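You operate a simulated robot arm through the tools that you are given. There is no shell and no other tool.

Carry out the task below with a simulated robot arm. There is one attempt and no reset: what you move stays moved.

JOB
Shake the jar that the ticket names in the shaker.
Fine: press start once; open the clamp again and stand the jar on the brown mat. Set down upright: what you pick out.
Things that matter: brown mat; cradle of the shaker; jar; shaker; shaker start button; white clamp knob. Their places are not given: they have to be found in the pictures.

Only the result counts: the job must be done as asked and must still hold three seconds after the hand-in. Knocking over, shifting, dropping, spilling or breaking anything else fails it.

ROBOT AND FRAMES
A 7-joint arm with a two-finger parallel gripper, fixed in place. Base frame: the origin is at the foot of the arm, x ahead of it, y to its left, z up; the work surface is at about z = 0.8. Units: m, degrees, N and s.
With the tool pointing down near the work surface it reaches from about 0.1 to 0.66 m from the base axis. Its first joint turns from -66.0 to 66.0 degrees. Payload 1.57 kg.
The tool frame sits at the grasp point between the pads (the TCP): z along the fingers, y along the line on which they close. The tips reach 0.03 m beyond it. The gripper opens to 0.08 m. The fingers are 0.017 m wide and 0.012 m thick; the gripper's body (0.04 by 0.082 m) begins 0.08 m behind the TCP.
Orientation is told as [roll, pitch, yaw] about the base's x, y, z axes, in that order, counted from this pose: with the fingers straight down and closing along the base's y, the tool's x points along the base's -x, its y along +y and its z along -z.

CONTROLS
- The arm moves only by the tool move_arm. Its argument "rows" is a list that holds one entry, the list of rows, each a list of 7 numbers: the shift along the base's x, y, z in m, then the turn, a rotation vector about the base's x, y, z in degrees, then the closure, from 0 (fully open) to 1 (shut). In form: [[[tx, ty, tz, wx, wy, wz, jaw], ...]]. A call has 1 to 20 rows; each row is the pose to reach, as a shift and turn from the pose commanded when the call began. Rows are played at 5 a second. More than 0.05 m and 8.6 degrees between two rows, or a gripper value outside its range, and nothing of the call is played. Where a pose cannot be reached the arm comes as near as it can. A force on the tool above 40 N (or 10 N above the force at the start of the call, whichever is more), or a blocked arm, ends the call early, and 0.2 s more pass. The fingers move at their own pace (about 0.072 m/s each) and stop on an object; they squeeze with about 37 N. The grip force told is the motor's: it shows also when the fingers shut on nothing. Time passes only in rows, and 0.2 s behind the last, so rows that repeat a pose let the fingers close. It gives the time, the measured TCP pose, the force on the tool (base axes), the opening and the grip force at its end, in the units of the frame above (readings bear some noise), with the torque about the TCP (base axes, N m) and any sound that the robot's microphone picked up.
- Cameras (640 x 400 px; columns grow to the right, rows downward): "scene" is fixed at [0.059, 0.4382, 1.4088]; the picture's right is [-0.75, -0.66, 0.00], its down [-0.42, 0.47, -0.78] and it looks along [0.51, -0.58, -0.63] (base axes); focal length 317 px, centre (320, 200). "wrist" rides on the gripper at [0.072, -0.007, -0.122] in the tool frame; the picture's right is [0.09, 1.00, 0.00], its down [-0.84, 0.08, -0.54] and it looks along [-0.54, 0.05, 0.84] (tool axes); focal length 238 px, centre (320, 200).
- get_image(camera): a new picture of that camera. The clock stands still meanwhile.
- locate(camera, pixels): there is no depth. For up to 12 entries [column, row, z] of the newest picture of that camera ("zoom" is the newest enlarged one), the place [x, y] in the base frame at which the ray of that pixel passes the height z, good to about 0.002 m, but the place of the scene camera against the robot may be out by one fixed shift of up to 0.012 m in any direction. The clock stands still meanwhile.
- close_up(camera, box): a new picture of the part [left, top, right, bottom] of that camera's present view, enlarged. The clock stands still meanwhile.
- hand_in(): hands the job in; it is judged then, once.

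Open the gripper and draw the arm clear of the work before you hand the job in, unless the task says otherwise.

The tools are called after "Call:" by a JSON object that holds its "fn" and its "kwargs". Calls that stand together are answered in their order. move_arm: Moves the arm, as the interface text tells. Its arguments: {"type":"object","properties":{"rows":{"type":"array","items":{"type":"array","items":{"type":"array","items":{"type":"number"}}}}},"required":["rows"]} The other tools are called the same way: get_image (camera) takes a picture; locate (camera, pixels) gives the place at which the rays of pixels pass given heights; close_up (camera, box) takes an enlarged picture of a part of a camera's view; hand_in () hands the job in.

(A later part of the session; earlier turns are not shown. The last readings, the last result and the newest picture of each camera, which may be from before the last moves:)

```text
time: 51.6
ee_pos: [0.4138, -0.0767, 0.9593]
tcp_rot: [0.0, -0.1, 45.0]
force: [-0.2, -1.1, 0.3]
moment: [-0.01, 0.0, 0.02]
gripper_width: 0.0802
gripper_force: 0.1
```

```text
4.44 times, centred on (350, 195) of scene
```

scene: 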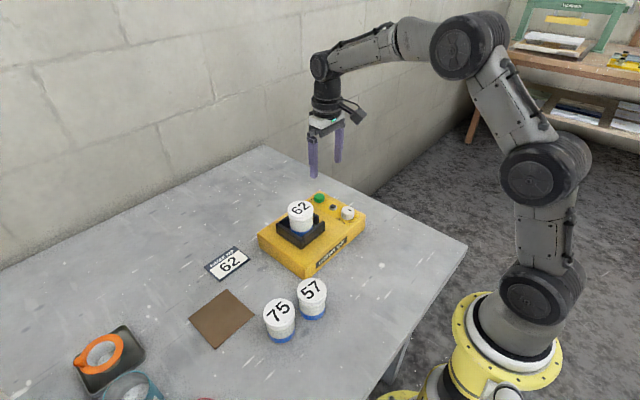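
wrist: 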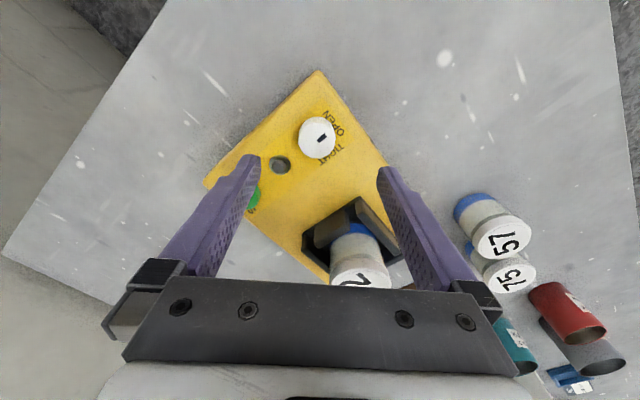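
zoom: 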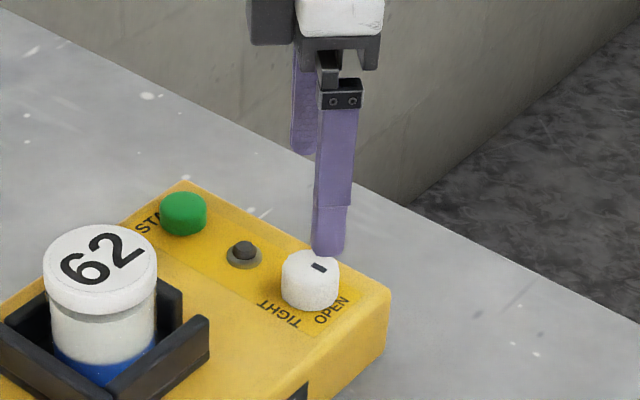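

I zoom in on the knob in the wrist view to check the alignment before descending.

Call:
{"fn": "close_up", "kwargs": {"camera": "wrist", "box": [270, 90, 370, 190]}}

Call:
{"fn": "locate", "kwargs": {"camera": "wrist", "pixels": [[318.5, 137, 0.872], [318.5, 139, 0.872], [299.5, 138, 0.872], [337, 138, 0.872]]}}

```text
4.00 times, centred on (320, 140) of wrist
```

zoom: 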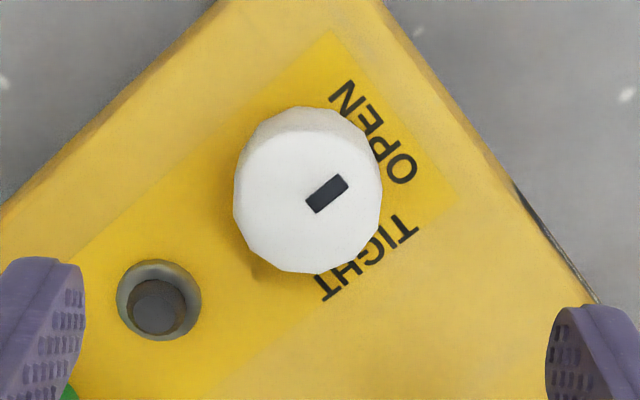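

```text
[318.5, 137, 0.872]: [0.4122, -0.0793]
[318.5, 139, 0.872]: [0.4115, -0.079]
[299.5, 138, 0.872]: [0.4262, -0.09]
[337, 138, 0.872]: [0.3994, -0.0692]
```

The knob centre is within ~1 mm of the tool axis. I lower to TCP≈0.892 with fingers open on both sides of the knob.

Call:
{"fn": "move_arm", "kwargs": {"rows": [[[0, -0.001, -0.02, 0, 0, 0, 0], [0, -0.001, -0.04, 0, 0, 0, 0], [0, -0.001, -0.055, 0, 0, 0, 0], [0, -0.001, -0.064, 0, 0, 0, 0], [0, -0.001, -0.067, 0, 0, 0, 0], [0, -0.001, -0.067, 0, 0, 0, 0]]]}}

Call:
{"fn": "get_image", "kwargs": {"camera": "wrist"}}

Call:
{"fn": "close_up", "kwargs": {"camera": "scene", "box": [300, 170, 390, 240]}}

```text
time: 53.0
ee_pos: [0.414, -0.0782, 0.8912]
tcp_rot: [-0.1, 0.1, 45.0]
force: [-0.4, 0.3, 0.4]
moment: [-0.03, 0.03, 0.02]
gripper_width: 0.08
gripper_force: 0.1
```

```text
taken
```

wrist: 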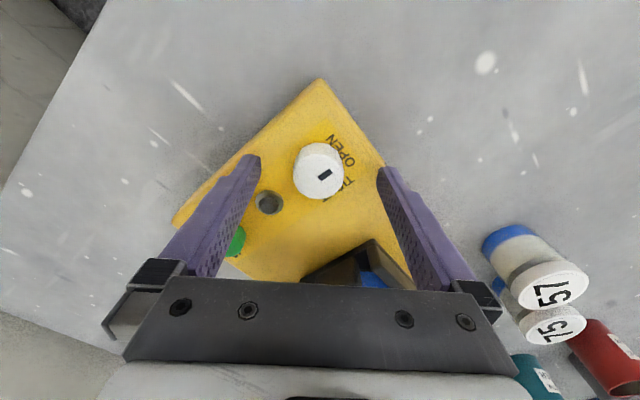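

```text
5.71 times, centred on (345, 205) of scene
```

zoom: 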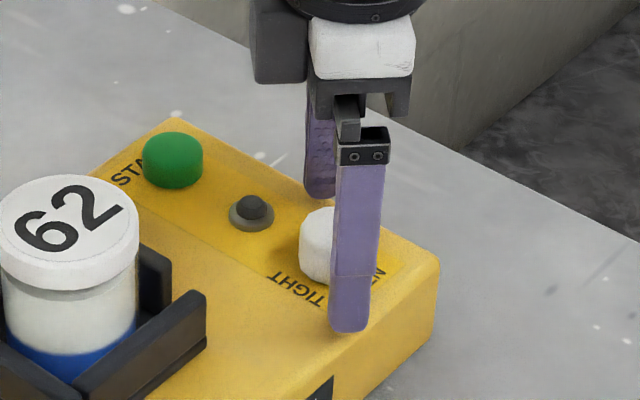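

The fingers straddle the knob and nothing is touched. I close on it.

Call:
{"fn": "move_arm", "kwargs": {"rows": [[[0, 0, 0, 0, 0, 0, 0.3], [0, 0, 0, 0, 0, 0, 0.5], [0, 0, 0, 0, 0, 0, 0.8], [0, 0, 0, 0, 0, 0, 1], [0, 0, 0, 0, 0, 0, 1], [0, 0, 0, 0, 0, 0, 1]]]}}

Call:
{"fn": "get_image", "kwargs": {"camera": "wrist"}}

```text
time: 54.4
ee_pos: [0.4156, -0.0795, 0.8921]
tcp_rot: [-0.1, -0.1, 45.1]
force: [7.9, -10.0, -5.5]
moment: [-0.22, -0.5, 0.02]
gripper_width: 0.0327
gripper_force: 40.8
```

```text
taken
```

wrist: 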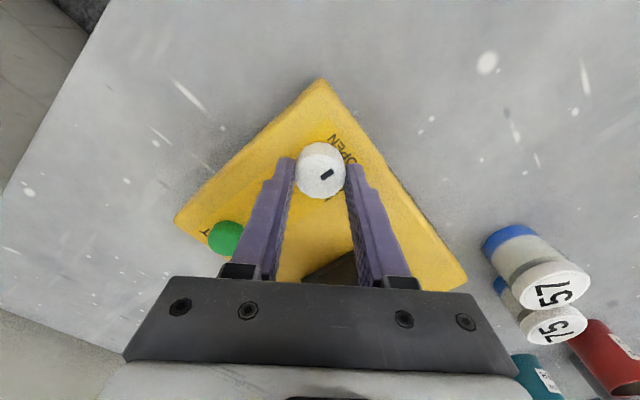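

The knob is gripped (0.0327 m); a small sideways force shows I am ~1.5 mm off its axis, so I correct that and then turn -90° towards TIGHT.

Call:
{"fn": "move_arm", "kwargs": {"rows": [[[0.0015, -0.0015, 0, 0, 0, 0, 1], [0.0015, -0.0015, 0, 0, 0, 0, 1]]]}}

Call:
{"fn": "move_arm", "kwargs": {"rows": [[[0, 0, 0, 0, 0, -6, 1], [0, 0, 0, 0, 0, -12, 1], [0, 0, 0, 0, 0, -18, 1], [0, 0, 0, 0, 0, -24, 1], [0, 0, 0, 0, 0, -30, 1], [0, 0, 0, 0, 0, -30, 1]]]}}

Call:
{"fn": "get_image", "kwargs": {"camera": "wrist"}}

```text
time: 55.0
ee_pos: [0.4166, -0.0797, 0.8916]
tcp_rot: [0.1, 0.0, 45.1]
force: [2.3, 4.3, 2.7]
moment: [0.5, -0.4, 0.0]
gripper_width: 0.0328
gripper_force: 40.7
```

```text
time: 56.4
ee_pos: [0.4158, -0.0797, 0.8927]
tcp_rot: [-0.1, 0.0, 14.9]
force: [6.1, 14.2, 5.7]
moment: [0.3, 0.43, -0.01]
gripper_width: 0.0328
gripper_force: 41.7
```

```text
taken
```

wrist: 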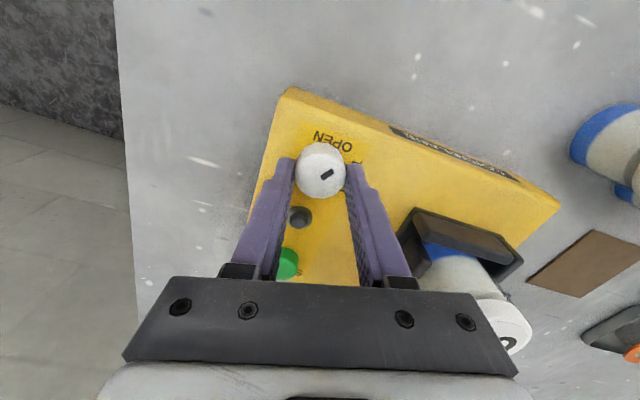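

The knob turns along with the gripper (mark still at the same place between the fingers). I relieve the sideways force with +1.2 mm in y and continue turning.

Call:
{"fn": "move_arm", "kwargs": {"rows": [[[0.0003, 0.0012, 0, 0, 0, -6, 1], [0.0003, 0.0012, 0, 0, 0, -12, 1], [0.0003, 0.0012, 0, 0, 0, -18, 1], [0.0003, 0.0012, 0, 0, 0, -24, 1], [0.0003, 0.0012, 0, 0, 0, -30, 1], [0.0003, 0.0012, 0, 0, 0, -30, 1]]]}}

Call:
{"fn": "get_image", "kwargs": {"camera": "wrist"}}

```text
time: 57.8
ee_pos: [0.4155, -0.0804, 0.8923]
tcp_rot: [0.0, 0.1, -15.1]
force: [10.5, 18.6, -13.0]
moment: [0.22, -1.2, -0.04]
gripper_width: 0.0327
gripper_force: 40.7
```

```text
taken
```

wrist: 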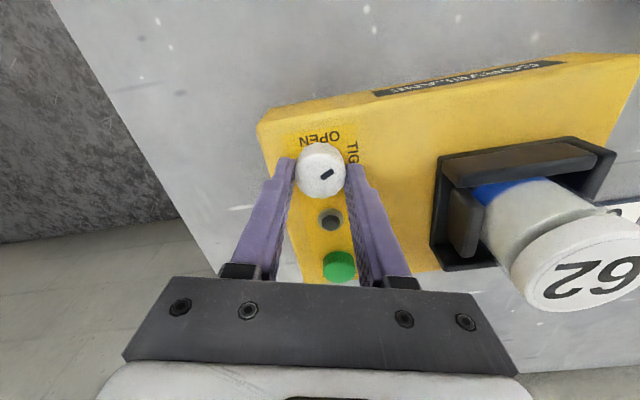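

The turn is at two thirds; sideways forces have grown to ~20 N, so I first shift the tool by (+1.5, +2) mm to relieve them.

Call:
{"fn": "move_arm", "kwargs": {"rows": [[[0.0008, 0.001, 0, 0, 0, 0, 1], [0.0015, 0.002, -0.0005, 0, 0, 0, 1], [0.0015, 0.002, -0.0005, 0, 0, 0, 1]]]}}

```text
time: 58.6
ee_pos: [0.4158, -0.0807, 0.8921]
tcp_rot: [-0.2, 0.2, -15.1]
force: [-10.8, -11.1, 8.3]
moment: [-0.23, 0.85, -0.01]
gripper_width: 0.0327
gripper_force: 41.2
```

That slightly overshot; I go back by about 0.7 mm and finish the last 30° of the turn.

Call:
{"fn": "move_arm", "kwargs": {"rows": [[[-0.0007, -0.0008, 0.0002, 0, 0, 0, 1], [-0.0007, -0.0008, 0.0002, 0, 0, -6, 1], [-0.0007, -0.0008, 0.0002, 0, 0, -12, 1], [-0.0007, -0.0008, 0.0002, 0, 0, -18, 1], [-0.0007, -0.0008, 0.0002, 0, 0, -24, 1], [-0.0007, -0.0008, 0.0002, 0, 0, -30, 1], [-0.0007, -0.0008, 0.0002, 0, 0, -30, 1]]]}}

Call:
{"fn": "get_image", "kwargs": {"camera": "wrist"}}

Call:
{"fn": "get_image", "kwargs": {"camera": "scene"}}

Call:
{"fn": "close_up", "kwargs": {"camera": "scene", "box": [260, 170, 380, 260]}}

```text
time: 60.2
ee_pos: [0.4155, -0.0806, 0.8924]
tcp_rot: [-0.2, 0.0, -44.9]
force: [-13.7, -26.0, 7.9]
moment: [-0.2, 1.1, 0.0]
gripper_width: 0.0328
gripper_force: 41.2
```

```text
taken
```

wrist: 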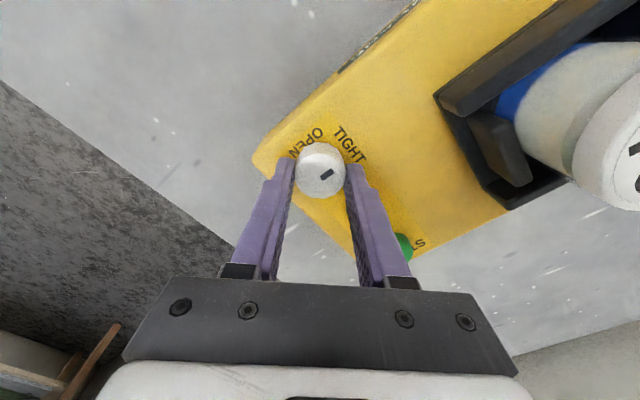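

```text
taken
```

scene: 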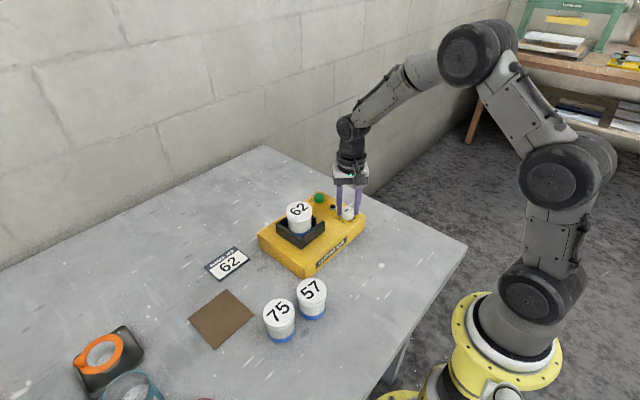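

```text
4.44 times, centred on (320, 215) of scene
```

zoom: 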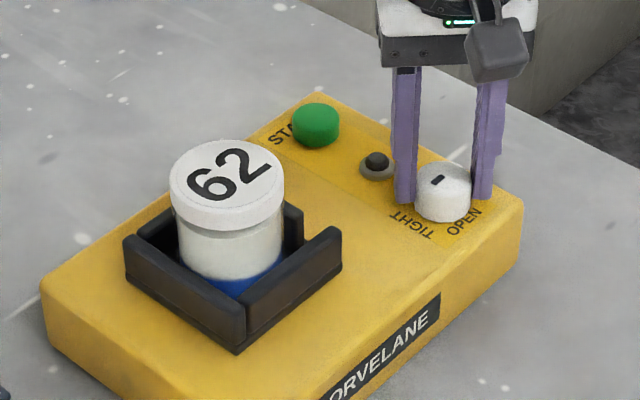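

The turn is complete at yaw -45. I check the knob mark and the jaw in close-ups.

Call:
{"fn": "close_up", "kwargs": {"camera": "wrist", "box": [260, 100, 380, 210]}}

Call:
{"fn": "close_up", "kwargs": {"camera": "wrist", "box": [420, 20, 640, 220]}}

Call:
{"fn": "close_up", "kwargs": {"camera": "scene", "box": [270, 195, 330, 245]}}

```text
3.64 times, centred on (320, 155) of wrist
```

zoom: 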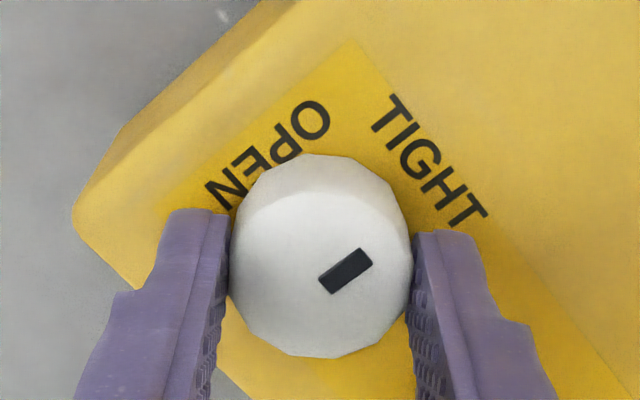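

```text
2.00 times, centred on (530, 120) of wrist
```

zoom: 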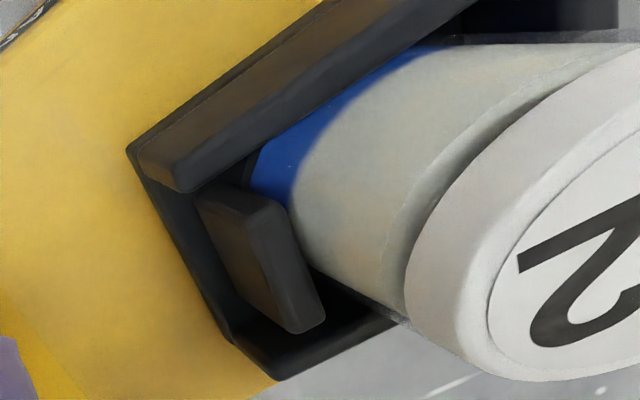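

```text
8.00 times, centred on (300, 220) of scene
```

zoom: 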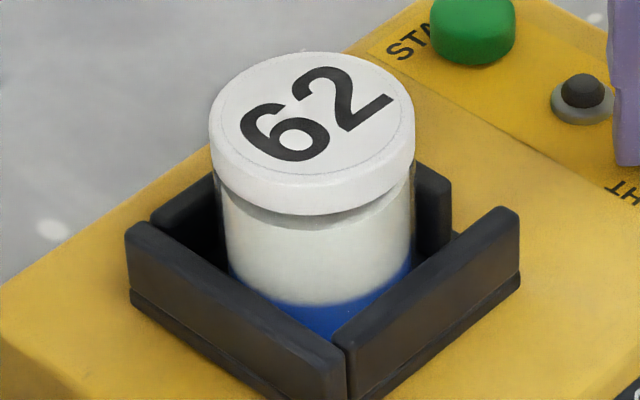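

The jaw has moved in against the jar and the mark points to TIGHT. I relieve the sideways force and open the fingers to let go of the knob.

Call:
{"fn": "move_arm", "kwargs": {"rows": [[[-0.0005, -0.001, 0, 0, 0, 0, 1], [-0.0008, -0.0015, 0, 0, 0, 0, 1], [-0.0008, -0.0015, 0, 0, 0, 0, 0.7], [-0.0008, -0.0015, 0, 0, 0, 0, 0.4], [-0.0008, -0.0015, 0, 0, 0, 0, 0.1], [-0.0008, -0.0015, 0, 0, 0, 0, 0.0], [-0.0008, -0.0015, 0, 0, 0, 0, 0.0]]]}}

Call:
{"fn": "close_up", "kwargs": {"camera": "wrist", "box": [260, 100, 380, 210]}}

```text
time: 61.8
ee_pos: [0.417, -0.0803, 0.8915]
tcp_rot: [0.1, 0.0, -45.1]
force: [0.4, 0.9, 0.0]
moment: [-0.04, 0.0, -0.03]
gripper_width: 0.0802
gripper_force: 0.1
```

```text
3.64 times, centred on (320, 155) of wrist
```

zoom: 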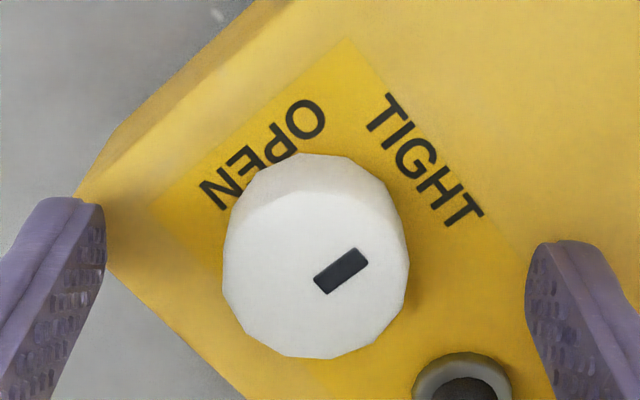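

The knob stays at TIGHT. I rise, close the fingers and go above the start button at (0.513, -0.079), turning back to yaw 0.

Call:
{"fn": "move_arm", "kwargs": {"rows": [[[0, 0, 0.02, 0, 0, 0, 0], [0, 0, 0.05, 0, 0, 0, 0], [0, 0, 0.08, 0, 0, 0, 0], [0.015, 0, 0.08, 0, 0, 7.5, 0.3], [0.03, 0, 0.08, 0, 0, 15, 0.6], [0.045, 0, 0.08, 0, 0, 22.5, 1], [0.06, 0, 0.08, 0, 0, 30, 1], [0.08, 0, 0.08, 0, 0, 37.5, 1], [0.096, 0.0013, 0.08, 0, 0, 45, 1], [0.096, 0.0013, 0.08, 0, 0, 45, 1], [0.096, 0.0013, 0.08, 0, 0, 45, 1]]]}}

Call:
{"fn": "get_image", "kwargs": {"camera": "wrist"}}

Call:
{"fn": "close_up", "kwargs": {"camera": "wrist", "box": [260, 80, 380, 200]}}

Call:
{"fn": "close_up", "kwargs": {"camera": "scene", "box": [280, 160, 380, 240]}}

```text
time: 64.2
ee_pos: [0.5105, -0.0788, 0.9701]
tcp_rot: [0.0, 0.0, 0.1]
force: [1.1, 0.4, 0.2]
moment: [0.0, -0.03, 0.01]
gripper_width: 0.0
gripper_force: 21.4
```

```text
taken
```

wrist: 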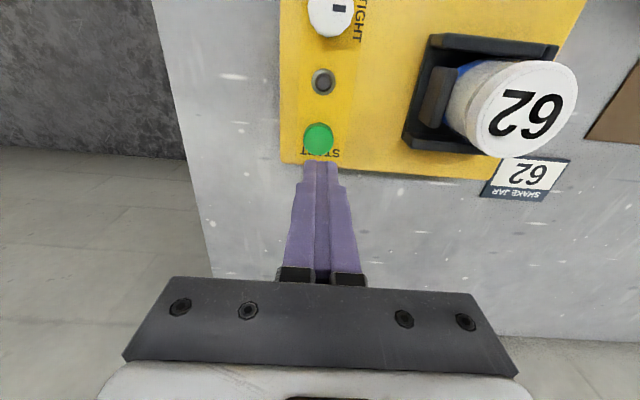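

```text
3.33 times, centred on (320, 140) of wrist
```

zoom: 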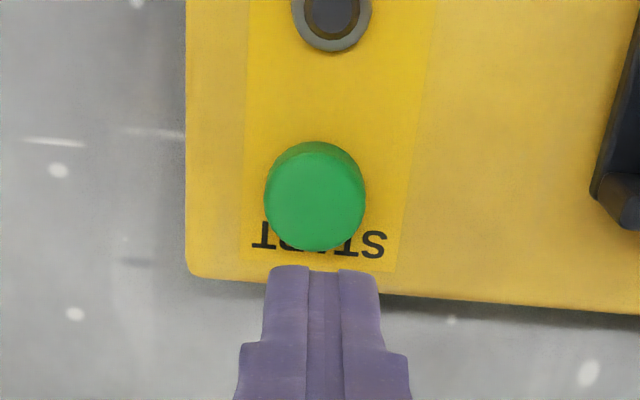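

```text
5.00 times, centred on (330, 200) of scene
```

zoom: 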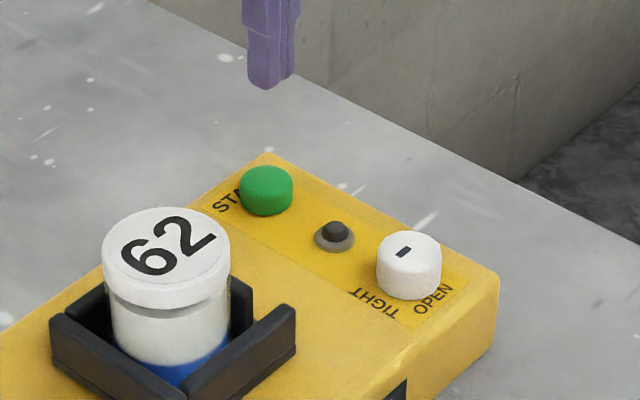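

The button's top is at about (318.5,140) in the wrist view. I locate it to centre the press.

Call:
{"fn": "locate", "kwargs": {"camera": "wrist", "pixels": [[318.5, 140, 0.868], [318.5, 141, 0.868], [304, 140, 0.868], [334, 140, 0.868], [318.5, 126, 0.868], [318.5, 155, 0.868]]}}

```text
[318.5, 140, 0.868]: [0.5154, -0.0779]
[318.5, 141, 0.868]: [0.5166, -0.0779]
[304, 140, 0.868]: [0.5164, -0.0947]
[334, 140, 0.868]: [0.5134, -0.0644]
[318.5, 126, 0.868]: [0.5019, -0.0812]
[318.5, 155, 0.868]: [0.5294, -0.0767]
```

Button centre ≈ (0.514, -0.079). I shift +3 mm in x and lower the closed fingertips to just above the button.

Call:
{"fn": "move_arm", "kwargs": {"rows": [[[0.003, -0.0005, -0.02, 0, 0, 0, 1], [0.003, -0.0005, -0.04, 0, 0, 0, 1], [0.003, -0.0005, -0.056, 0, 0, 0, 1], [0.003, -0.0005, -0.062, 0, 0, 0, 1], [0.003, -0.0005, -0.062, 0, 0, 0, 1]]]}}

Call:
{"fn": "close_up", "kwargs": {"camera": "scene", "box": [290, 170, 370, 230]}}

Call:
{"fn": "get_image", "kwargs": {"camera": "wrist"}}

```text
time: 65.4
ee_pos: [0.5139, -0.0802, 0.9087]
tcp_rot: [0.0, 0.0, 0.0]
force: [-0.2, -0.7, 0.1]
moment: [-0.06, 0.01, -0.01]
gripper_width: 0.0
gripper_force: 21.4
```

```text
6.67 times, centred on (330, 200) of scene
```

zoom: 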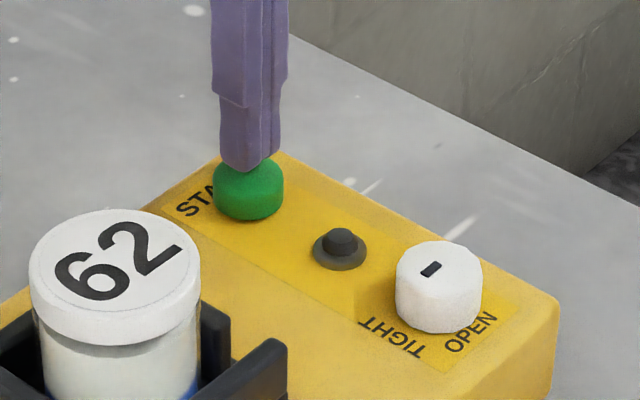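

```text
taken
```

wrist: 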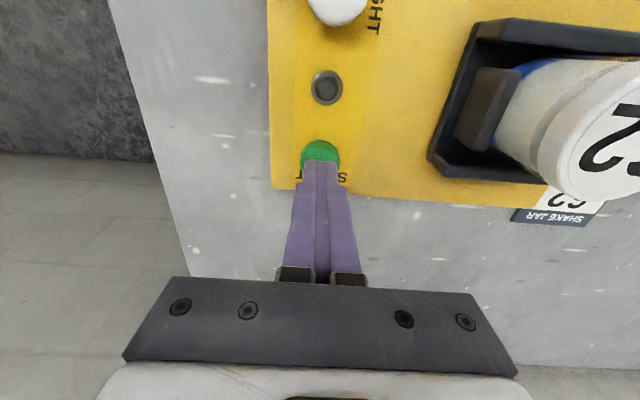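

The fingertips are right above the button. I press down gently in 1 mm steps, watching force and sound.

Call:
{"fn": "move_arm", "kwargs": {"rows": [[[0, 0, -0.001, 0, 0, 0, 1], [0, 0, -0.002, 0, 0, 0, 1], [0, 0, -0.003, 0, 0, 0, 1], [0, 0, -0.004, 0, 0, 0, 1], [0, 0, -0.005, 0, 0, 0, 1]]]}}

```text
time: 66.6
ee_pos: [0.5145, -0.0778, 0.9049]
tcp_rot: [-0.1, 0.0, 0.0]
force: [0.4, 0.7, 0.0]
moment: [0.06, 0.0, -0.01]
gripper_width: 0.0
gripper_force: 21.2
```

No contact yet at TCP 0.905. I continue down 5 mm more.

Call:
{"fn": "move_arm", "kwargs": {"rows": [[[0, 0, -0.001, 0, 0, 0, 1], [0, 0, -0.002, 0, 0, 0, 1], [0, 0, -0.003, 0, 0, 0, 1], [0, 0, -0.004, 0, 0, 0, 1], [0, 0, -0.005, 0, 0, 0, 1]]]}}

```text
time: 67.8
ee_pos: [0.514, -0.0802, 0.8999]
tcp_rot: [0.1, -0.1, -0.1]
force: [1.0, 0.5, 2.0]
moment: [0.0, -0.01, -0.03]
gripper_width: 0.0003
gripper_force: 21.3
```

A first 2 N shows at TCP 0.900, so the tips are on the button. I press on by 2 mm.

Call:
{"fn": "move_arm", "kwargs": {"rows": [[[0, 0, -0.001, 0, 0, 0, 1], [0, 0, -0.002, 0, 0, 0, 1]]]}}

Call:
{"fn": "close_up", "kwargs": {"camera": "scene", "box": [290, 170, 370, 230]}}

```text
time: 68.4
ee_pos: [0.515, -0.0796, 0.8974]
tcp_rot: [0.0, 0.1, 0.0]
force: [-0.5, 0.0, 3.0]
moment: [-0.03, 0.04, 0.02]
gripper_width: 0.0
gripper_force: 20.8
heard: click
```

```text
6.67 times, centred on (330, 200) of scene
```

zoom: 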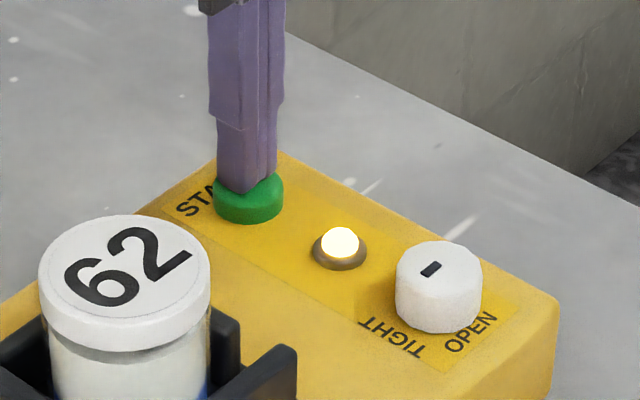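

A click was heard and the lamp at (340,243) in the zoom is lit: the shaker is running. I rise straight off the button at once and wait clear of it.

Call:
{"fn": "move_arm", "kwargs": {"rows": [[[0, 0, 0.01, 0, 0, 0, 1], [0, 0, 0.04, 0, 0, 0, 1], [0, 0, 0.08, 0, 0, 0, 1], [0, 0, 0.1, 0, 0, 0, 1], [0, 0, 0.1, 0, 0, 0, 1]]]}}

Call:
{"fn": "close_up", "kwargs": {"camera": "scene", "box": [260, 170, 380, 250]}}

```text
time: 69.6
ee_pos: [0.5142, -0.0814, 1.0006]
tcp_rot: [0.0, 0.1, 0.0]
force: [-0.1, 0.1, 0.4]
moment: [0.0, 0.0, -0.01]
gripper_width: 0.0
gripper_force: 21.1
```

```text
5.00 times, centred on (320, 210) of scene
```

zoom: 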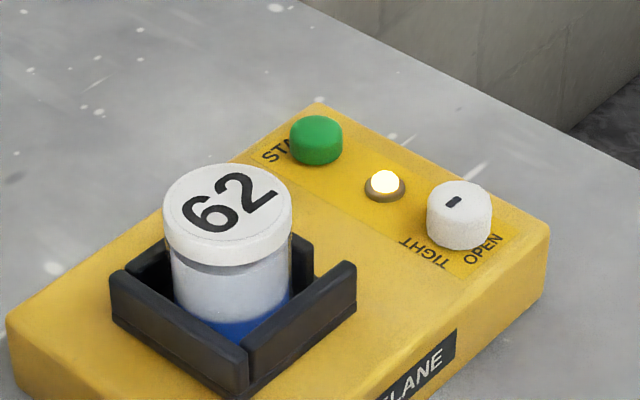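

The lamp is on and the shaker is at work. I wait a few seconds with the arm still.

Call:
{"fn": "move_arm", "kwargs": {"rows": [[[0, 0, 0, 0, 0, 0, 1], [0, 0, 0, 0, 0, 0, 1], [0, 0, 0, 0, 0, 0, 1], [0, 0, 0, 0, 0, 0, 1], [0, 0, 0, 0, 0, 0, 1], [0, 0, 0, 0, 0, 0, 1], [0, 0, 0, 0, 0, 0, 1], [0, 0, 0, 0, 0, 0, 1], [0, 0, 0, 0, 0, 0, 1], [0, 0, 0, 0, 0, 0, 1], [0, 0, 0, 0, 0, 0, 1], [0, 0, 0, 0, 0, 0, 1], [0, 0, 0, 0, 0, 0, 1], [0, 0, 0, 0, 0, 0, 1], [0, 0, 0, 0, 0, 0, 1], [0, 0, 0, 0, 0, 0, 1], [0, 0, 0, 0, 0, 0, 1], [0, 0, 0, 0, 0, 0, 1], [0, 0, 0, 0, 0, 0, 1], [0, 0, 0, 0, 0, 0, 1]]]}}

Call:
{"fn": "close_up", "kwargs": {"camera": "scene", "box": [260, 170, 380, 250]}}

```text
time: 73.8
ee_pos: [0.5128, -0.0794, 0.9989]
tcp_rot: [0.0, 0.0, 0.0]
force: [-0.9, 0.4, 0.0]
moment: [-0.02, -0.01, 0.04]
gripper_width: 0.0
gripper_force: 21.2
```

```text
5.00 times, centred on (320, 210) of scene
```

zoom: 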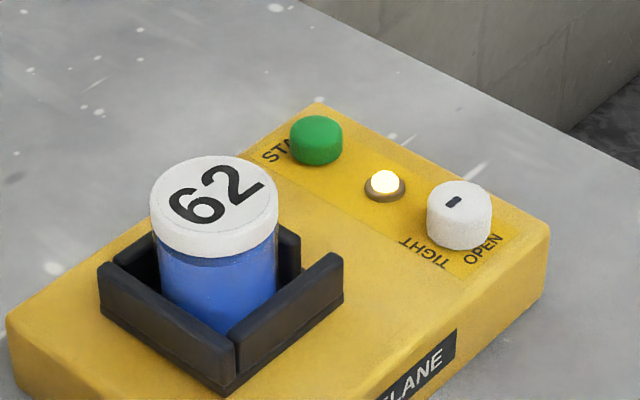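

The contents are mixing to blue, but the lamp is still lit and the cradle still moving. I wait on.

Call:
{"fn": "move_arm", "kwargs": {"rows": [[[0, 0, 0, 0, 0, 0, 1], [0, 0, 0, 0, 0, 0, 1], [0, 0, 0, 0, 0, 0, 1], [0, 0, 0, 0, 0, 0, 1], [0, 0, 0, 0, 0, 0, 1], [0, 0, 0, 0, 0, 0, 1], [0, 0, 0, 0, 0, 0, 1], [0, 0, 0, 0, 0, 0, 1], [0, 0, 0, 0, 0, 0, 1], [0, 0, 0, 0, 0, 0, 1], [0, 0, 0, 0, 0, 0, 1], [0, 0, 0, 0, 0, 0, 1], [0, 0, 0, 0, 0, 0, 1], [0, 0, 0, 0, 0, 0, 1], [0, 0, 0, 0, 0, 0, 1]]]}}

Call:
{"fn": "close_up", "kwargs": {"camera": "scene", "box": [260, 170, 380, 250]}}

```text
time: 77.0
ee_pos: [0.5145, -0.0808, 0.999]
tcp_rot: [0.1, 0.0, 0.0]
force: [0.5, -0.5, -0.3]
moment: [-0.02, 0.01, -0.02]
gripper_width: 0.0
gripper_force: 21.3
```

```text
5.00 times, centred on (320, 210) of scene
```

zoom: 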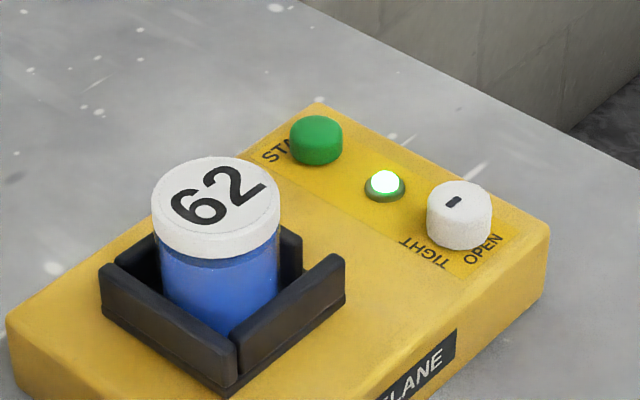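

The lamp has turned green: the shaking is done. I wait another moment to see that the cradle has come to rest.

Call:
{"fn": "move_arm", "kwargs": {"rows": [[[0, 0, 0, 0, 0, 0, 1], [0, 0, 0, 0, 0, 0, 1], [0, 0, 0, 0, 0, 0, 1], [0, 0, 0, 0, 0, 0, 0.5], [0, 0, 0, 0, 0, 0, 0], [0, 0, 0, 0, 0, 0, 0]]]}}

Call:
{"fn": "close_up", "kwargs": {"camera": "scene", "box": [260, 170, 380, 250]}}

Call:
{"fn": "get_image", "kwargs": {"camera": "wrist"}}

```text
time: 78.4
ee_pos: [0.5139, -0.0809, 0.9995]
tcp_rot: [0.0, 0.0, 0.0]
force: [-0.5, -0.9, 0.8]
moment: [-0.03, -0.02, -0.04]
gripper_width: 0.0801
gripper_force: 0.0
```

```text
5.00 times, centred on (320, 210) of scene
```

zoom: 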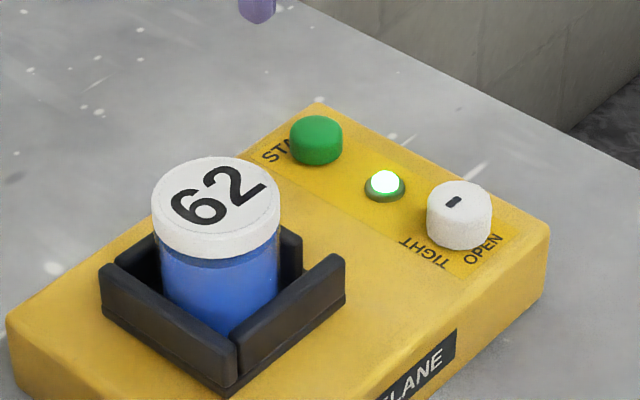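

```text
taken
```

wrist: 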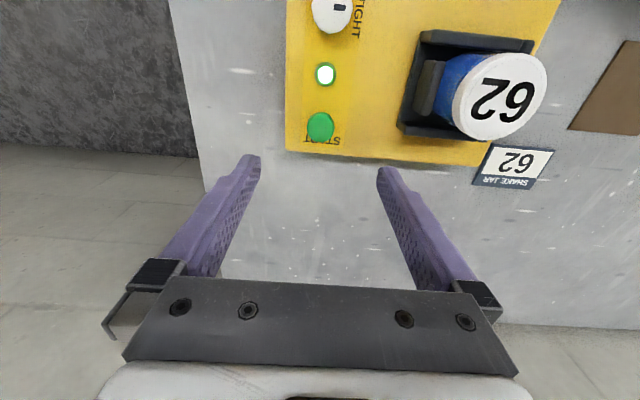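

All is at rest and the lamp stays green. I go back above the knob with the gripper at -45° to open the clamp.

Call:
{"fn": "move_arm", "kwargs": {"rows": [[[-0.015, 0, 0, 0, 0, -7.5, 0], [-0.03, 0, 0, 0, 0, -15, 0], [-0.045, 0, 0, 0, 0, -22.5, 0], [-0.065, 0, 0, 0, 0, -30, 0], [-0.085, 0, -0.01, 0, 0, -37.5, 0], [-0.1, -0.0008, -0.036, 0, 0, -45, 0], [-0.1, -0.0008, -0.036, 0, 0, -45, 0], [-0.1, -0.0008, -0.036, 0, 0, -45, 0]]]}}

Call:
{"fn": "get_image", "kwargs": {"camera": "wrist"}}

Call:
{"fn": "close_up", "kwargs": {"camera": "wrist", "box": [270, 90, 370, 190]}}

```text
time: 80.2
ee_pos: [0.4153, -0.0812, 0.9607]
tcp_rot: [0.0, 0.0, -45.1]
force: [0.8, 0.6, 0.2]
moment: [0.02, -0.03, 0.01]
gripper_width: 0.0798
gripper_force: 0.1
```

```text
taken
```

wrist: 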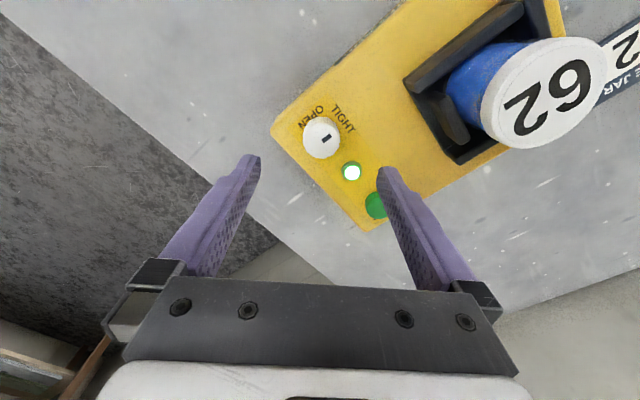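

```text
4.00 times, centred on (320, 140) of wrist
```

zoom: 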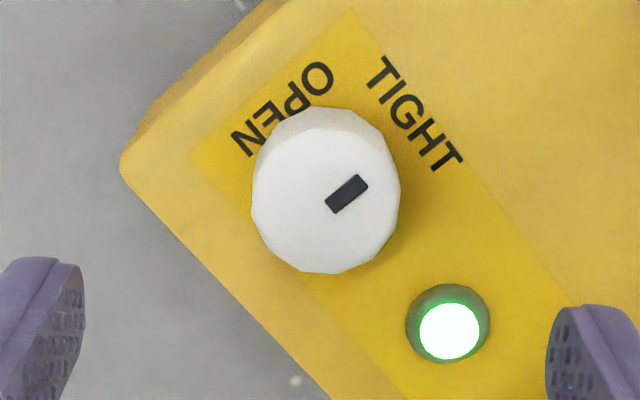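

The knob lies on the tool axis (zoom (325,207)). I lower straight down to TCP≈0.892.

Call:
{"fn": "move_arm", "kwargs": {"rows": [[[0, 0, -0.02, 0, 0, 0, 0], [0, 0, -0.04, 0, 0, 0, 0], [0, 0, -0.056, 0, 0, 0, 0], [0, 0, -0.066, 0, 0, 0, 0], [0, 0, -0.0695, 0, 0, 0, 0], [0, 0, -0.0695, 0, 0, 0, 0]]]}}

Call:
{"fn": "close_up", "kwargs": {"camera": "wrist", "box": [240, 100, 400, 220]}}

```text
time: 81.6
ee_pos: [0.4143, -0.0796, 0.8921]
tcp_rot: [0.0, 0.1, -45.0]
force: [-0.2, -0.3, 0.3]
moment: [0.02, 0.0, -0.02]
gripper_width: 0.08
gripper_force: 0.1
```

```text
3.33 times, centred on (320, 160) of wrist
```

zoom: 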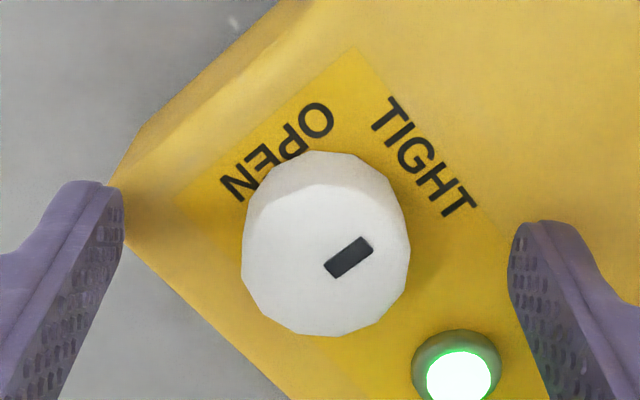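

The knob stands centred between the fingers. I close on it.

Call:
{"fn": "move_arm", "kwargs": {"rows": [[[0, 0, 0, 0, 0, 0, 0.3], [0, 0, 0, 0, 0, 0, 0.5], [0, 0, 0, 0, 0, 0, 0.8], [0, 0, 0, 0, 0, 0, 1], [0, 0, 0, 0, 0, 0, 1], [0, 0, 0, 0, 0, 0, 1]]]}}

```text
time: 83.0
ee_pos: [0.414, -0.0786, 0.8921]
tcp_rot: [0.1, 0.0, -44.9]
force: [7.5, 11.6, -4.5]
moment: [0.24, -0.49, 0.02]
gripper_width: 0.0327
gripper_force: 40.9
```

Gripped (0.0327 m) with ~13 N sideways; I shift ~0.8 mm along that direction and turn +30°.

Call:
{"fn": "move_arm", "kwargs": {"rows": [[[0.0006, 0.0008, 0, 0, 0, 0, 1], [0.0006, 0.0008, 0, 0, 0, 6, 1], [0.0006, 0.0008, 0, 0, 0, 12, 1], [0.0006, 0.0008, 0, 0, 0, 18, 1], [0.0006, 0.0008, 0, 0, 0, 24, 1], [0.0006, 0.0008, 0, 0, 0, 30, 1], [0.0006, 0.0008, 0, 0, 0, 30, 1]]]}}

Call:
{"fn": "get_image", "kwargs": {"camera": "wrist"}}

```text
time: 84.6
ee_pos: [0.4143, -0.0799, 0.8921]
tcp_rot: [-0.1, 0.1, -14.9]
force: [-19.3, -2.7, 29.5]
moment: [-0.1, 0.57, -0.02]
gripper_width: 0.0326
gripper_force: 40.5
```

```text
taken
```

wrist: 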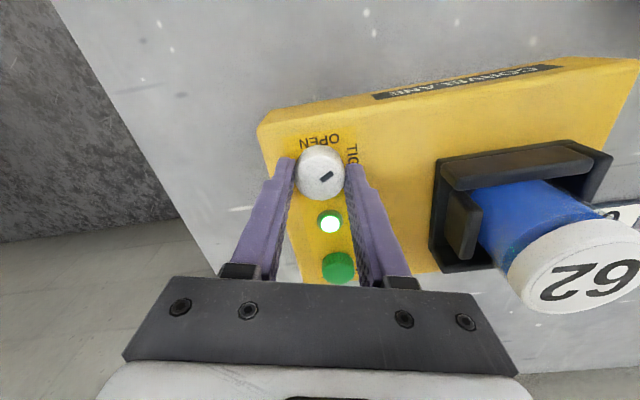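

The knob turns along; forces of ~20 N in -x and 30 N in z have built up, so I relieve them a little before going on.

Call:
{"fn": "move_arm", "kwargs": {"rows": [[[-0.0005, 0, 0.0008, 0, 0, 0, 1], [-0.001, 0, 0.0014, 0, 0, 0, 1], [-0.001, 0, 0.0014, 0, 0, 0, 1]]]}}

```text
time: 85.4
ee_pos: [0.4148, -0.0801, 0.8919]
tcp_rot: [0.0, -0.1, -15.1]
force: [-3.9, -2.3, 12.1]
moment: [0.32, 1.2, -0.01]
gripper_width: 0.0328
gripper_force: 40.7
```

Forces are down to ~12 N. I turn another +30°.

Call:
{"fn": "move_arm", "kwargs": {"rows": [[[-0.0002, 0, 0.0005, 0, 0, 6, 1], [-0.0002, 0, 0.0005, 0, 0, 12, 1], [-0.0002, 0, 0.0005, 0, 0, 18, 1], [-0.0002, 0, 0.0005, 0, 0, 24, 1], [-0.0002, 0, 0.0005, 0, 0, 30, 1], [-0.0002, 0, 0.0005, 0, 0, 30, 1]]]}}

```text
time: 86.8
ee_pos: [0.4151, -0.0798, 0.8939]
tcp_rot: [0.0, 0.1, 15.2]
force: [10.4, -20.9, -25.5]
moment: [-0.56, -0.23, -0.02]
gripper_width: 0.0328
gripper_force: 41.4
```

Now (10, -21, -26) N: I shift (+0.5, -1.2, -1.5) mm to relieve, then turn the last 30°.

Call:
{"fn": "move_arm", "kwargs": {"rows": [[[0.0003, -0.0006, -0.0008, 0, 0, 0, 1], [0.0005, -0.0012, -0.0014, 0, 0, 0, 1], [0.0005, -0.0012, -0.0014, 0, 0, 0, 1]]]}}

Call:
{"fn": "move_arm", "kwargs": {"rows": [[[0, 0, 0, 0, 0, 6, 1], [0, 0, 0, 0, 0, 12, 1], [0, 0, 0, 0, 0, 18, 1], [0, 0, 0, 0, 0, 24, 1], [0, 0, 0, 0, 0, 30, 1], [0, 0, 0, 0, 0, 30, 1]]]}}

Call:
{"fn": "get_image", "kwargs": {"camera": "wrist"}}

Call:
{"fn": "close_up", "kwargs": {"camera": "wrist", "box": [260, 100, 380, 210]}}

Call:
{"fn": "close_up", "kwargs": {"camera": "scene", "box": [260, 170, 380, 250]}}

```text
time: 87.6
ee_pos: [0.4141, -0.0806, 0.8922]
tcp_rot: [0.0, -0.1, 14.9]
force: [1.0, -7.6, 3.4]
moment: [-0.51, 1.16, 0.0]
gripper_width: 0.0328
gripper_force: 41.1
```

```text
time: 89.0
ee_pos: [0.4149, -0.0813, 0.8917]
tcp_rot: [-0.1, 0.0, 45.1]
force: [-3.5, -12.4, 8.5]
moment: [-0.28, 0.22, -0.01]
gripper_width: 0.0325
gripper_force: 41.3
```

```text
taken
```

wrist: 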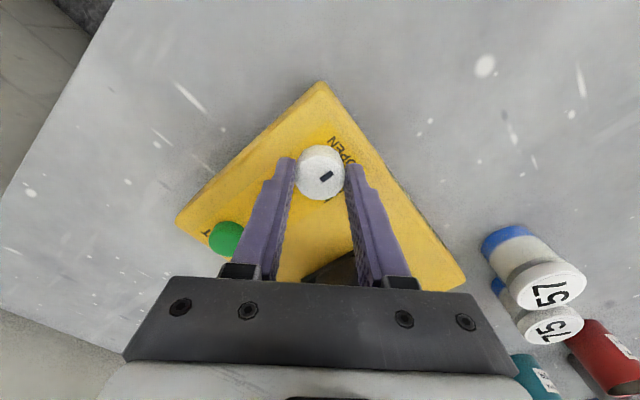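

```text
3.64 times, centred on (320, 155) of wrist
```

zoom: 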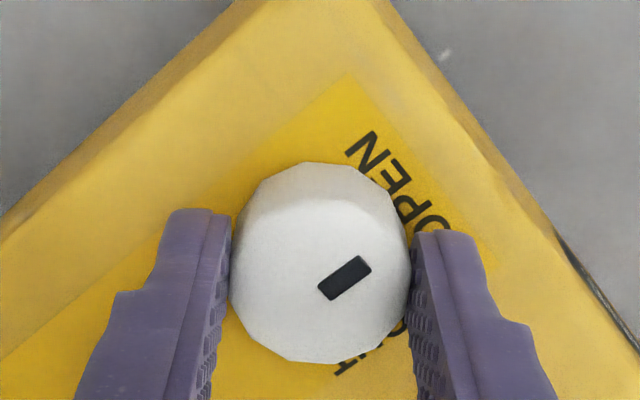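

```text
5.00 times, centred on (320, 210) of scene
```

zoom: 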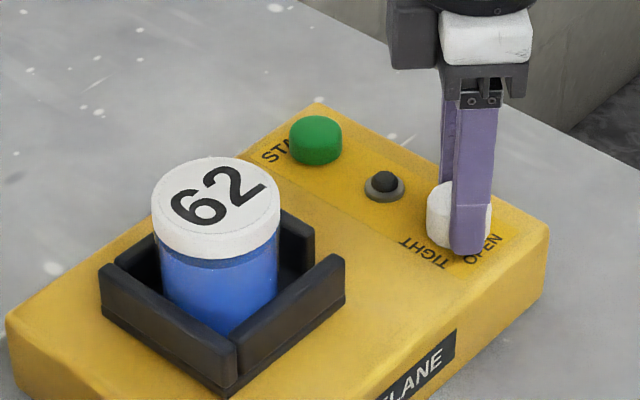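

The mark is back at OPEN, the lamp is off and the jaw has drawn back from the jar. I open the fingers and rise off the knob.

Call:
{"fn": "move_arm", "kwargs": {"rows": [[[-0.0003, -0.0008, 0.0004, 0, 0, 0, 1], [-0.0003, -0.0008, 0.0004, 0, 0, 0, 0.7], [-0.0003, -0.0008, 0.0004, 0, 0, 0, 0.4], [-0.0003, -0.0008, 0.0004, 0, 0, 0, 0.1], [-0.0003, -0.0008, 0.0004, 0, 0, 0, 0.0], [-0.0003, -0.0008, 0.0004, 0, 0, 0, 0.0]]]}}

Call:
{"fn": "move_arm", "kwargs": {"rows": [[[0, 0, 0.02, 0, 0, 0, 0], [0, 0, 0.05, 0, 0, 0, 0], [0, 0, 0.09, 0, 0, 0, 0], [0, 0, 0.12, 0, 0, 0, 0], [0, 0, 0.12, 0, 0, 0, 0]]]}}

Call:
{"fn": "get_image", "kwargs": {"camera": "wrist"}}

Call:
{"fn": "close_up", "kwargs": {"camera": "scene", "box": [260, 170, 380, 250]}}

```text
time: 90.4
ee_pos: [0.4145, -0.0811, 0.8924]
tcp_rot: [0.0, 0.0, 45.1]
force: [0.1, 0.1, 0.0]
moment: [-0.01, 0.03, -0.02]
gripper_width: 0.0801
gripper_force: 0.0
```

```text
time: 91.6
ee_pos: [0.4152, -0.0797, 1.0132]
tcp_rot: [0.0, 0.0, 44.9]
force: [-0.5, -0.1, 0.0]
moment: [0.0, 0.02, -0.01]
gripper_width: 0.08
gripper_force: 0.1
```

```text
taken
```

wrist: 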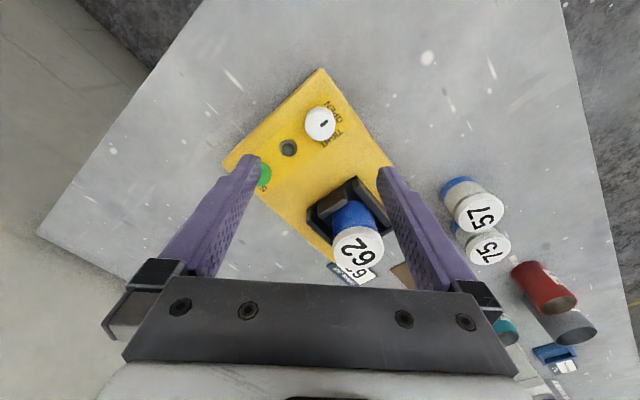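

```text
5.00 times, centred on (320, 210) of scene
```

zoom: 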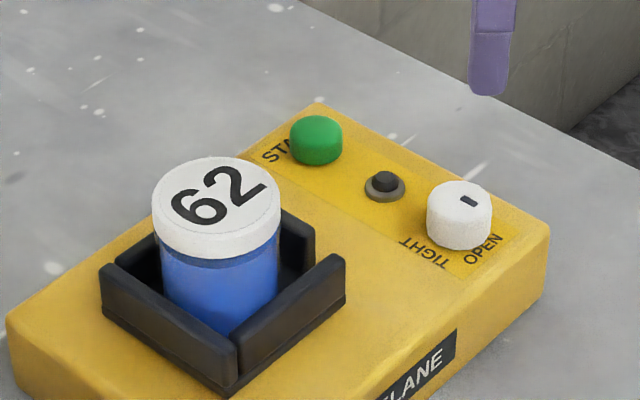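

The knob mark is at OPEN as at the start. I move above the jar in the cradle at yaw 0 to pick it up.

Call:
{"fn": "move_arm", "kwargs": {"rows": [[[0.008, 0.02, 0, 0, 0, -7.5, 0], [0.016, 0.042, 0, 0, 0, -15, 0], [0.024, 0.064, 0, 0, 0, -22.5, 0], [0.032, 0.086, 0, 0, 0, -30, 0], [0.04, 0.108, 0, 0, 0, -37.5, 0], [0.049, 0.128, 0, 0, 0, -45, 0], [0.049, 0.128, 0, 0, 0, -45, 0], [0.049, 0.128, 0, 0, 0, -45, 0]]]}}

Call:
{"fn": "get_image", "kwargs": {"camera": "wrist"}}

Call:
{"fn": "close_up", "kwargs": {"camera": "wrist", "box": [250, 80, 390, 200]}}

```text
time: 93.4
ee_pos: [0.4637, 0.0454, 1.0144]
tcp_rot: [-0.1, 0.0, 0.0]
force: [0.9, 0.6, 1.0]
moment: [0.0, -0.02, 0.01]
gripper_width: 0.08
gripper_force: 0.1
```

```text
taken
```

wrist: 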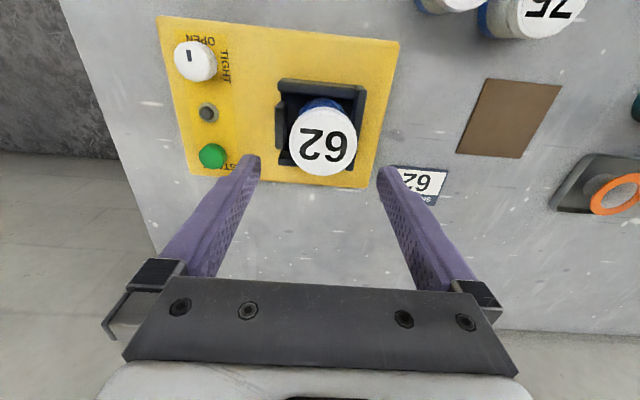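

```text
3.33 times, centred on (320, 140) of wrist
```

zoom: 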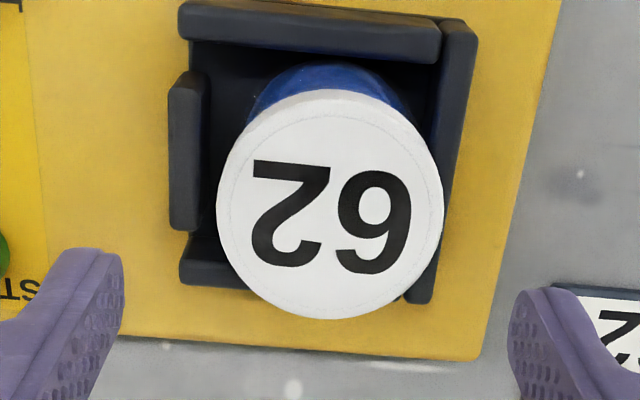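

The lid centre is at about (323.3,144.8); I locate it at the lid height 0.928.

Call:
{"fn": "locate", "kwargs": {"camera": "wrist", "pixels": [[323.3, 144.8, 0.928], [323.3, 143, 0.928], [289, 143, 0.928], [357, 143, 0.928], [322, 175, 0.928], [322, 110, 0.928]]}}

```text
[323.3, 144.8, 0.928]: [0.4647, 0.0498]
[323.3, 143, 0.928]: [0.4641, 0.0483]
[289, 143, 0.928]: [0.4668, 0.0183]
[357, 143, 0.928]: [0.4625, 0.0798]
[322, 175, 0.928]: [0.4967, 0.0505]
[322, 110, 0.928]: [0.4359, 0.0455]
```

Lid centre ≈ (0.4655, 0.049). I shift (+1.5, +3.5) mm and lower to TCP≈0.930, tips above the cradle walls.

Call:
{"fn": "move_arm", "kwargs": {"rows": [[[0.0015, 0.0035, -0.02, 0, 0, 0, 0], [0.0015, 0.0035, -0.045, 0, 0, 0, 0], [0.0015, 0.0035, -0.065, 0, 0, 0, 0], [0.0015, 0.0035, -0.078, 0, 0, 0, 0], [0.0015, 0.0035, -0.084, 0, 0, 0, 0], [0.0015, 0.0035, -0.084, 0, 0, 0, 0]]]}}

Call:
{"fn": "get_image", "kwargs": {"camera": "wrist"}}

Call:
{"fn": "close_up", "kwargs": {"camera": "scene", "box": [260, 180, 340, 250]}}

```text
time: 94.8
ee_pos: [0.4645, 0.0491, 0.928]
tcp_rot: [0.0, 0.0, 0.0]
force: [0.1, -0.4, 0.3]
moment: [0.03, 0.01, 0.03]
gripper_width: 0.08
gripper_force: 0.1
```

```text
taken
```

wrist: 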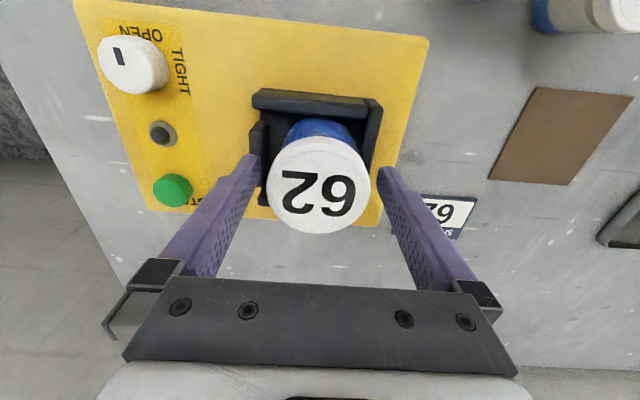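

```text
5.71 times, centred on (300, 215) of scene
```

zoom: 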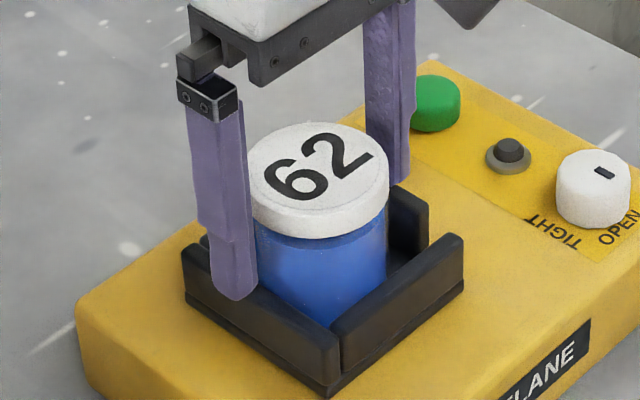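

The fingers straddle the jar's lid with the jar at (319,193), centred. I close on it.

Call:
{"fn": "move_arm", "kwargs": {"rows": [[[0, 0, 0, 0, 0, 0, 0.5], [0, 0, 0, 0, 0, 0, 1], [0, 0, 0, 0, 0, 0, 1], [0, 0, 0, 0, 0, 0, 1], [0, 0, 0, 0, 0, 0, 1]]]}}

Call:
{"fn": "get_image", "kwargs": {"camera": "wrist"}}

```text
time: 96.0
ee_pos: [0.4649, 0.0495, 0.9291]
tcp_rot: [-0.1, 0.0, -0.1]
force: [-0.1, -10.9, 1.1]
moment: [-0.37, -0.04, 0.01]
gripper_width: 0.0589
gripper_force: 36.8
```

```text
taken
```

wrist: 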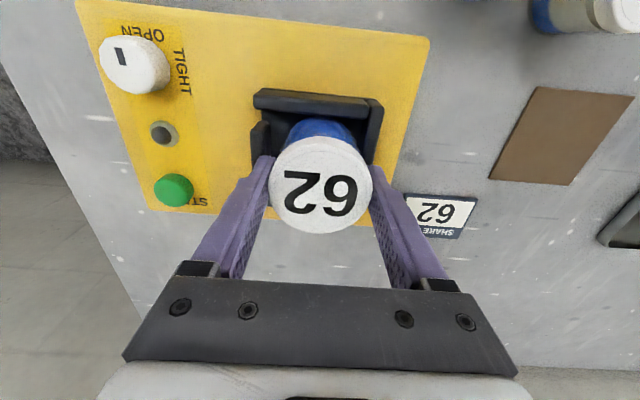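

The jar is held (0.0589 m); it rests against the +y wall (-11 N), so I shift 3 mm to -y and lift it straight out.

Call:
{"fn": "move_arm", "kwargs": {"rows": [[[0, -0.0015, 0.001, 0, 0, 0, 1], [0, -0.003, 0.004, 0, 0, 0, 1], [0, -0.003, 0.012, 0, 0, 0, 1], [0, -0.003, 0.025, 0, 0, 0, 1], [0, -0.003, 0.045, 0, 0, 0, 1], [0, -0.003, 0.07, 0, 0, 0, 1], [0, -0.003, 0.07, 0, 0, 0, 1]]]}}

Call:
{"fn": "close_up", "kwargs": {"camera": "scene", "box": [240, 140, 360, 250]}}

Call:
{"fn": "get_image", "kwargs": {"camera": "wrist"}}

```text
time: 97.6
ee_pos: [0.4644, 0.0467, 0.9996]
tcp_rot: [0.1, 0.0, 0.0]
force: [0.4, -1.1, -1.7]
moment: [0.0, 0.0, 0.01]
gripper_width: 0.0592
gripper_force: 37.2
```

```text
3.64 times, centred on (300, 195) of scene
```

zoom: 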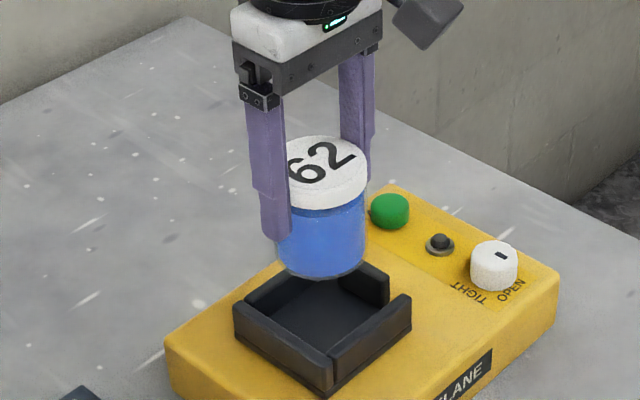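

```text
taken
```

wrist: 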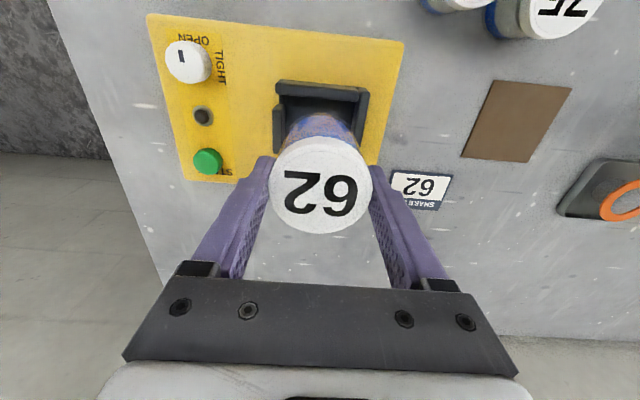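

The jar is out and upright. I locate the brown mat's corners in this wrist view: (494,80), (572,88), (530,162), (462,157).

Call:
{"fn": "locate", "kwargs": {"camera": "wrist", "pixels": [[494, 80, 0.801], [572, 88, 0.801], [530, 162, 0.801], [462, 157, 0.801]]}}

Call:
{"fn": "locate", "kwargs": {"camera": "scene", "pixels": [[227, 290, 0.801], [254, 313, 0.801], [216, 348, 0.801], [190, 319, 0.801]]}}

```text
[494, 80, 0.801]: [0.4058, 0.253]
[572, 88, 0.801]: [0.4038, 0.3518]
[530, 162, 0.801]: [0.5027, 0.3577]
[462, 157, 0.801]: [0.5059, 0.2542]
```

```text
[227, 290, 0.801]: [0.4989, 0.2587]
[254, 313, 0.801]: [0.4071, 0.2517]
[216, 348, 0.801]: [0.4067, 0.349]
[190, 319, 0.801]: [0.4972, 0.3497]
```

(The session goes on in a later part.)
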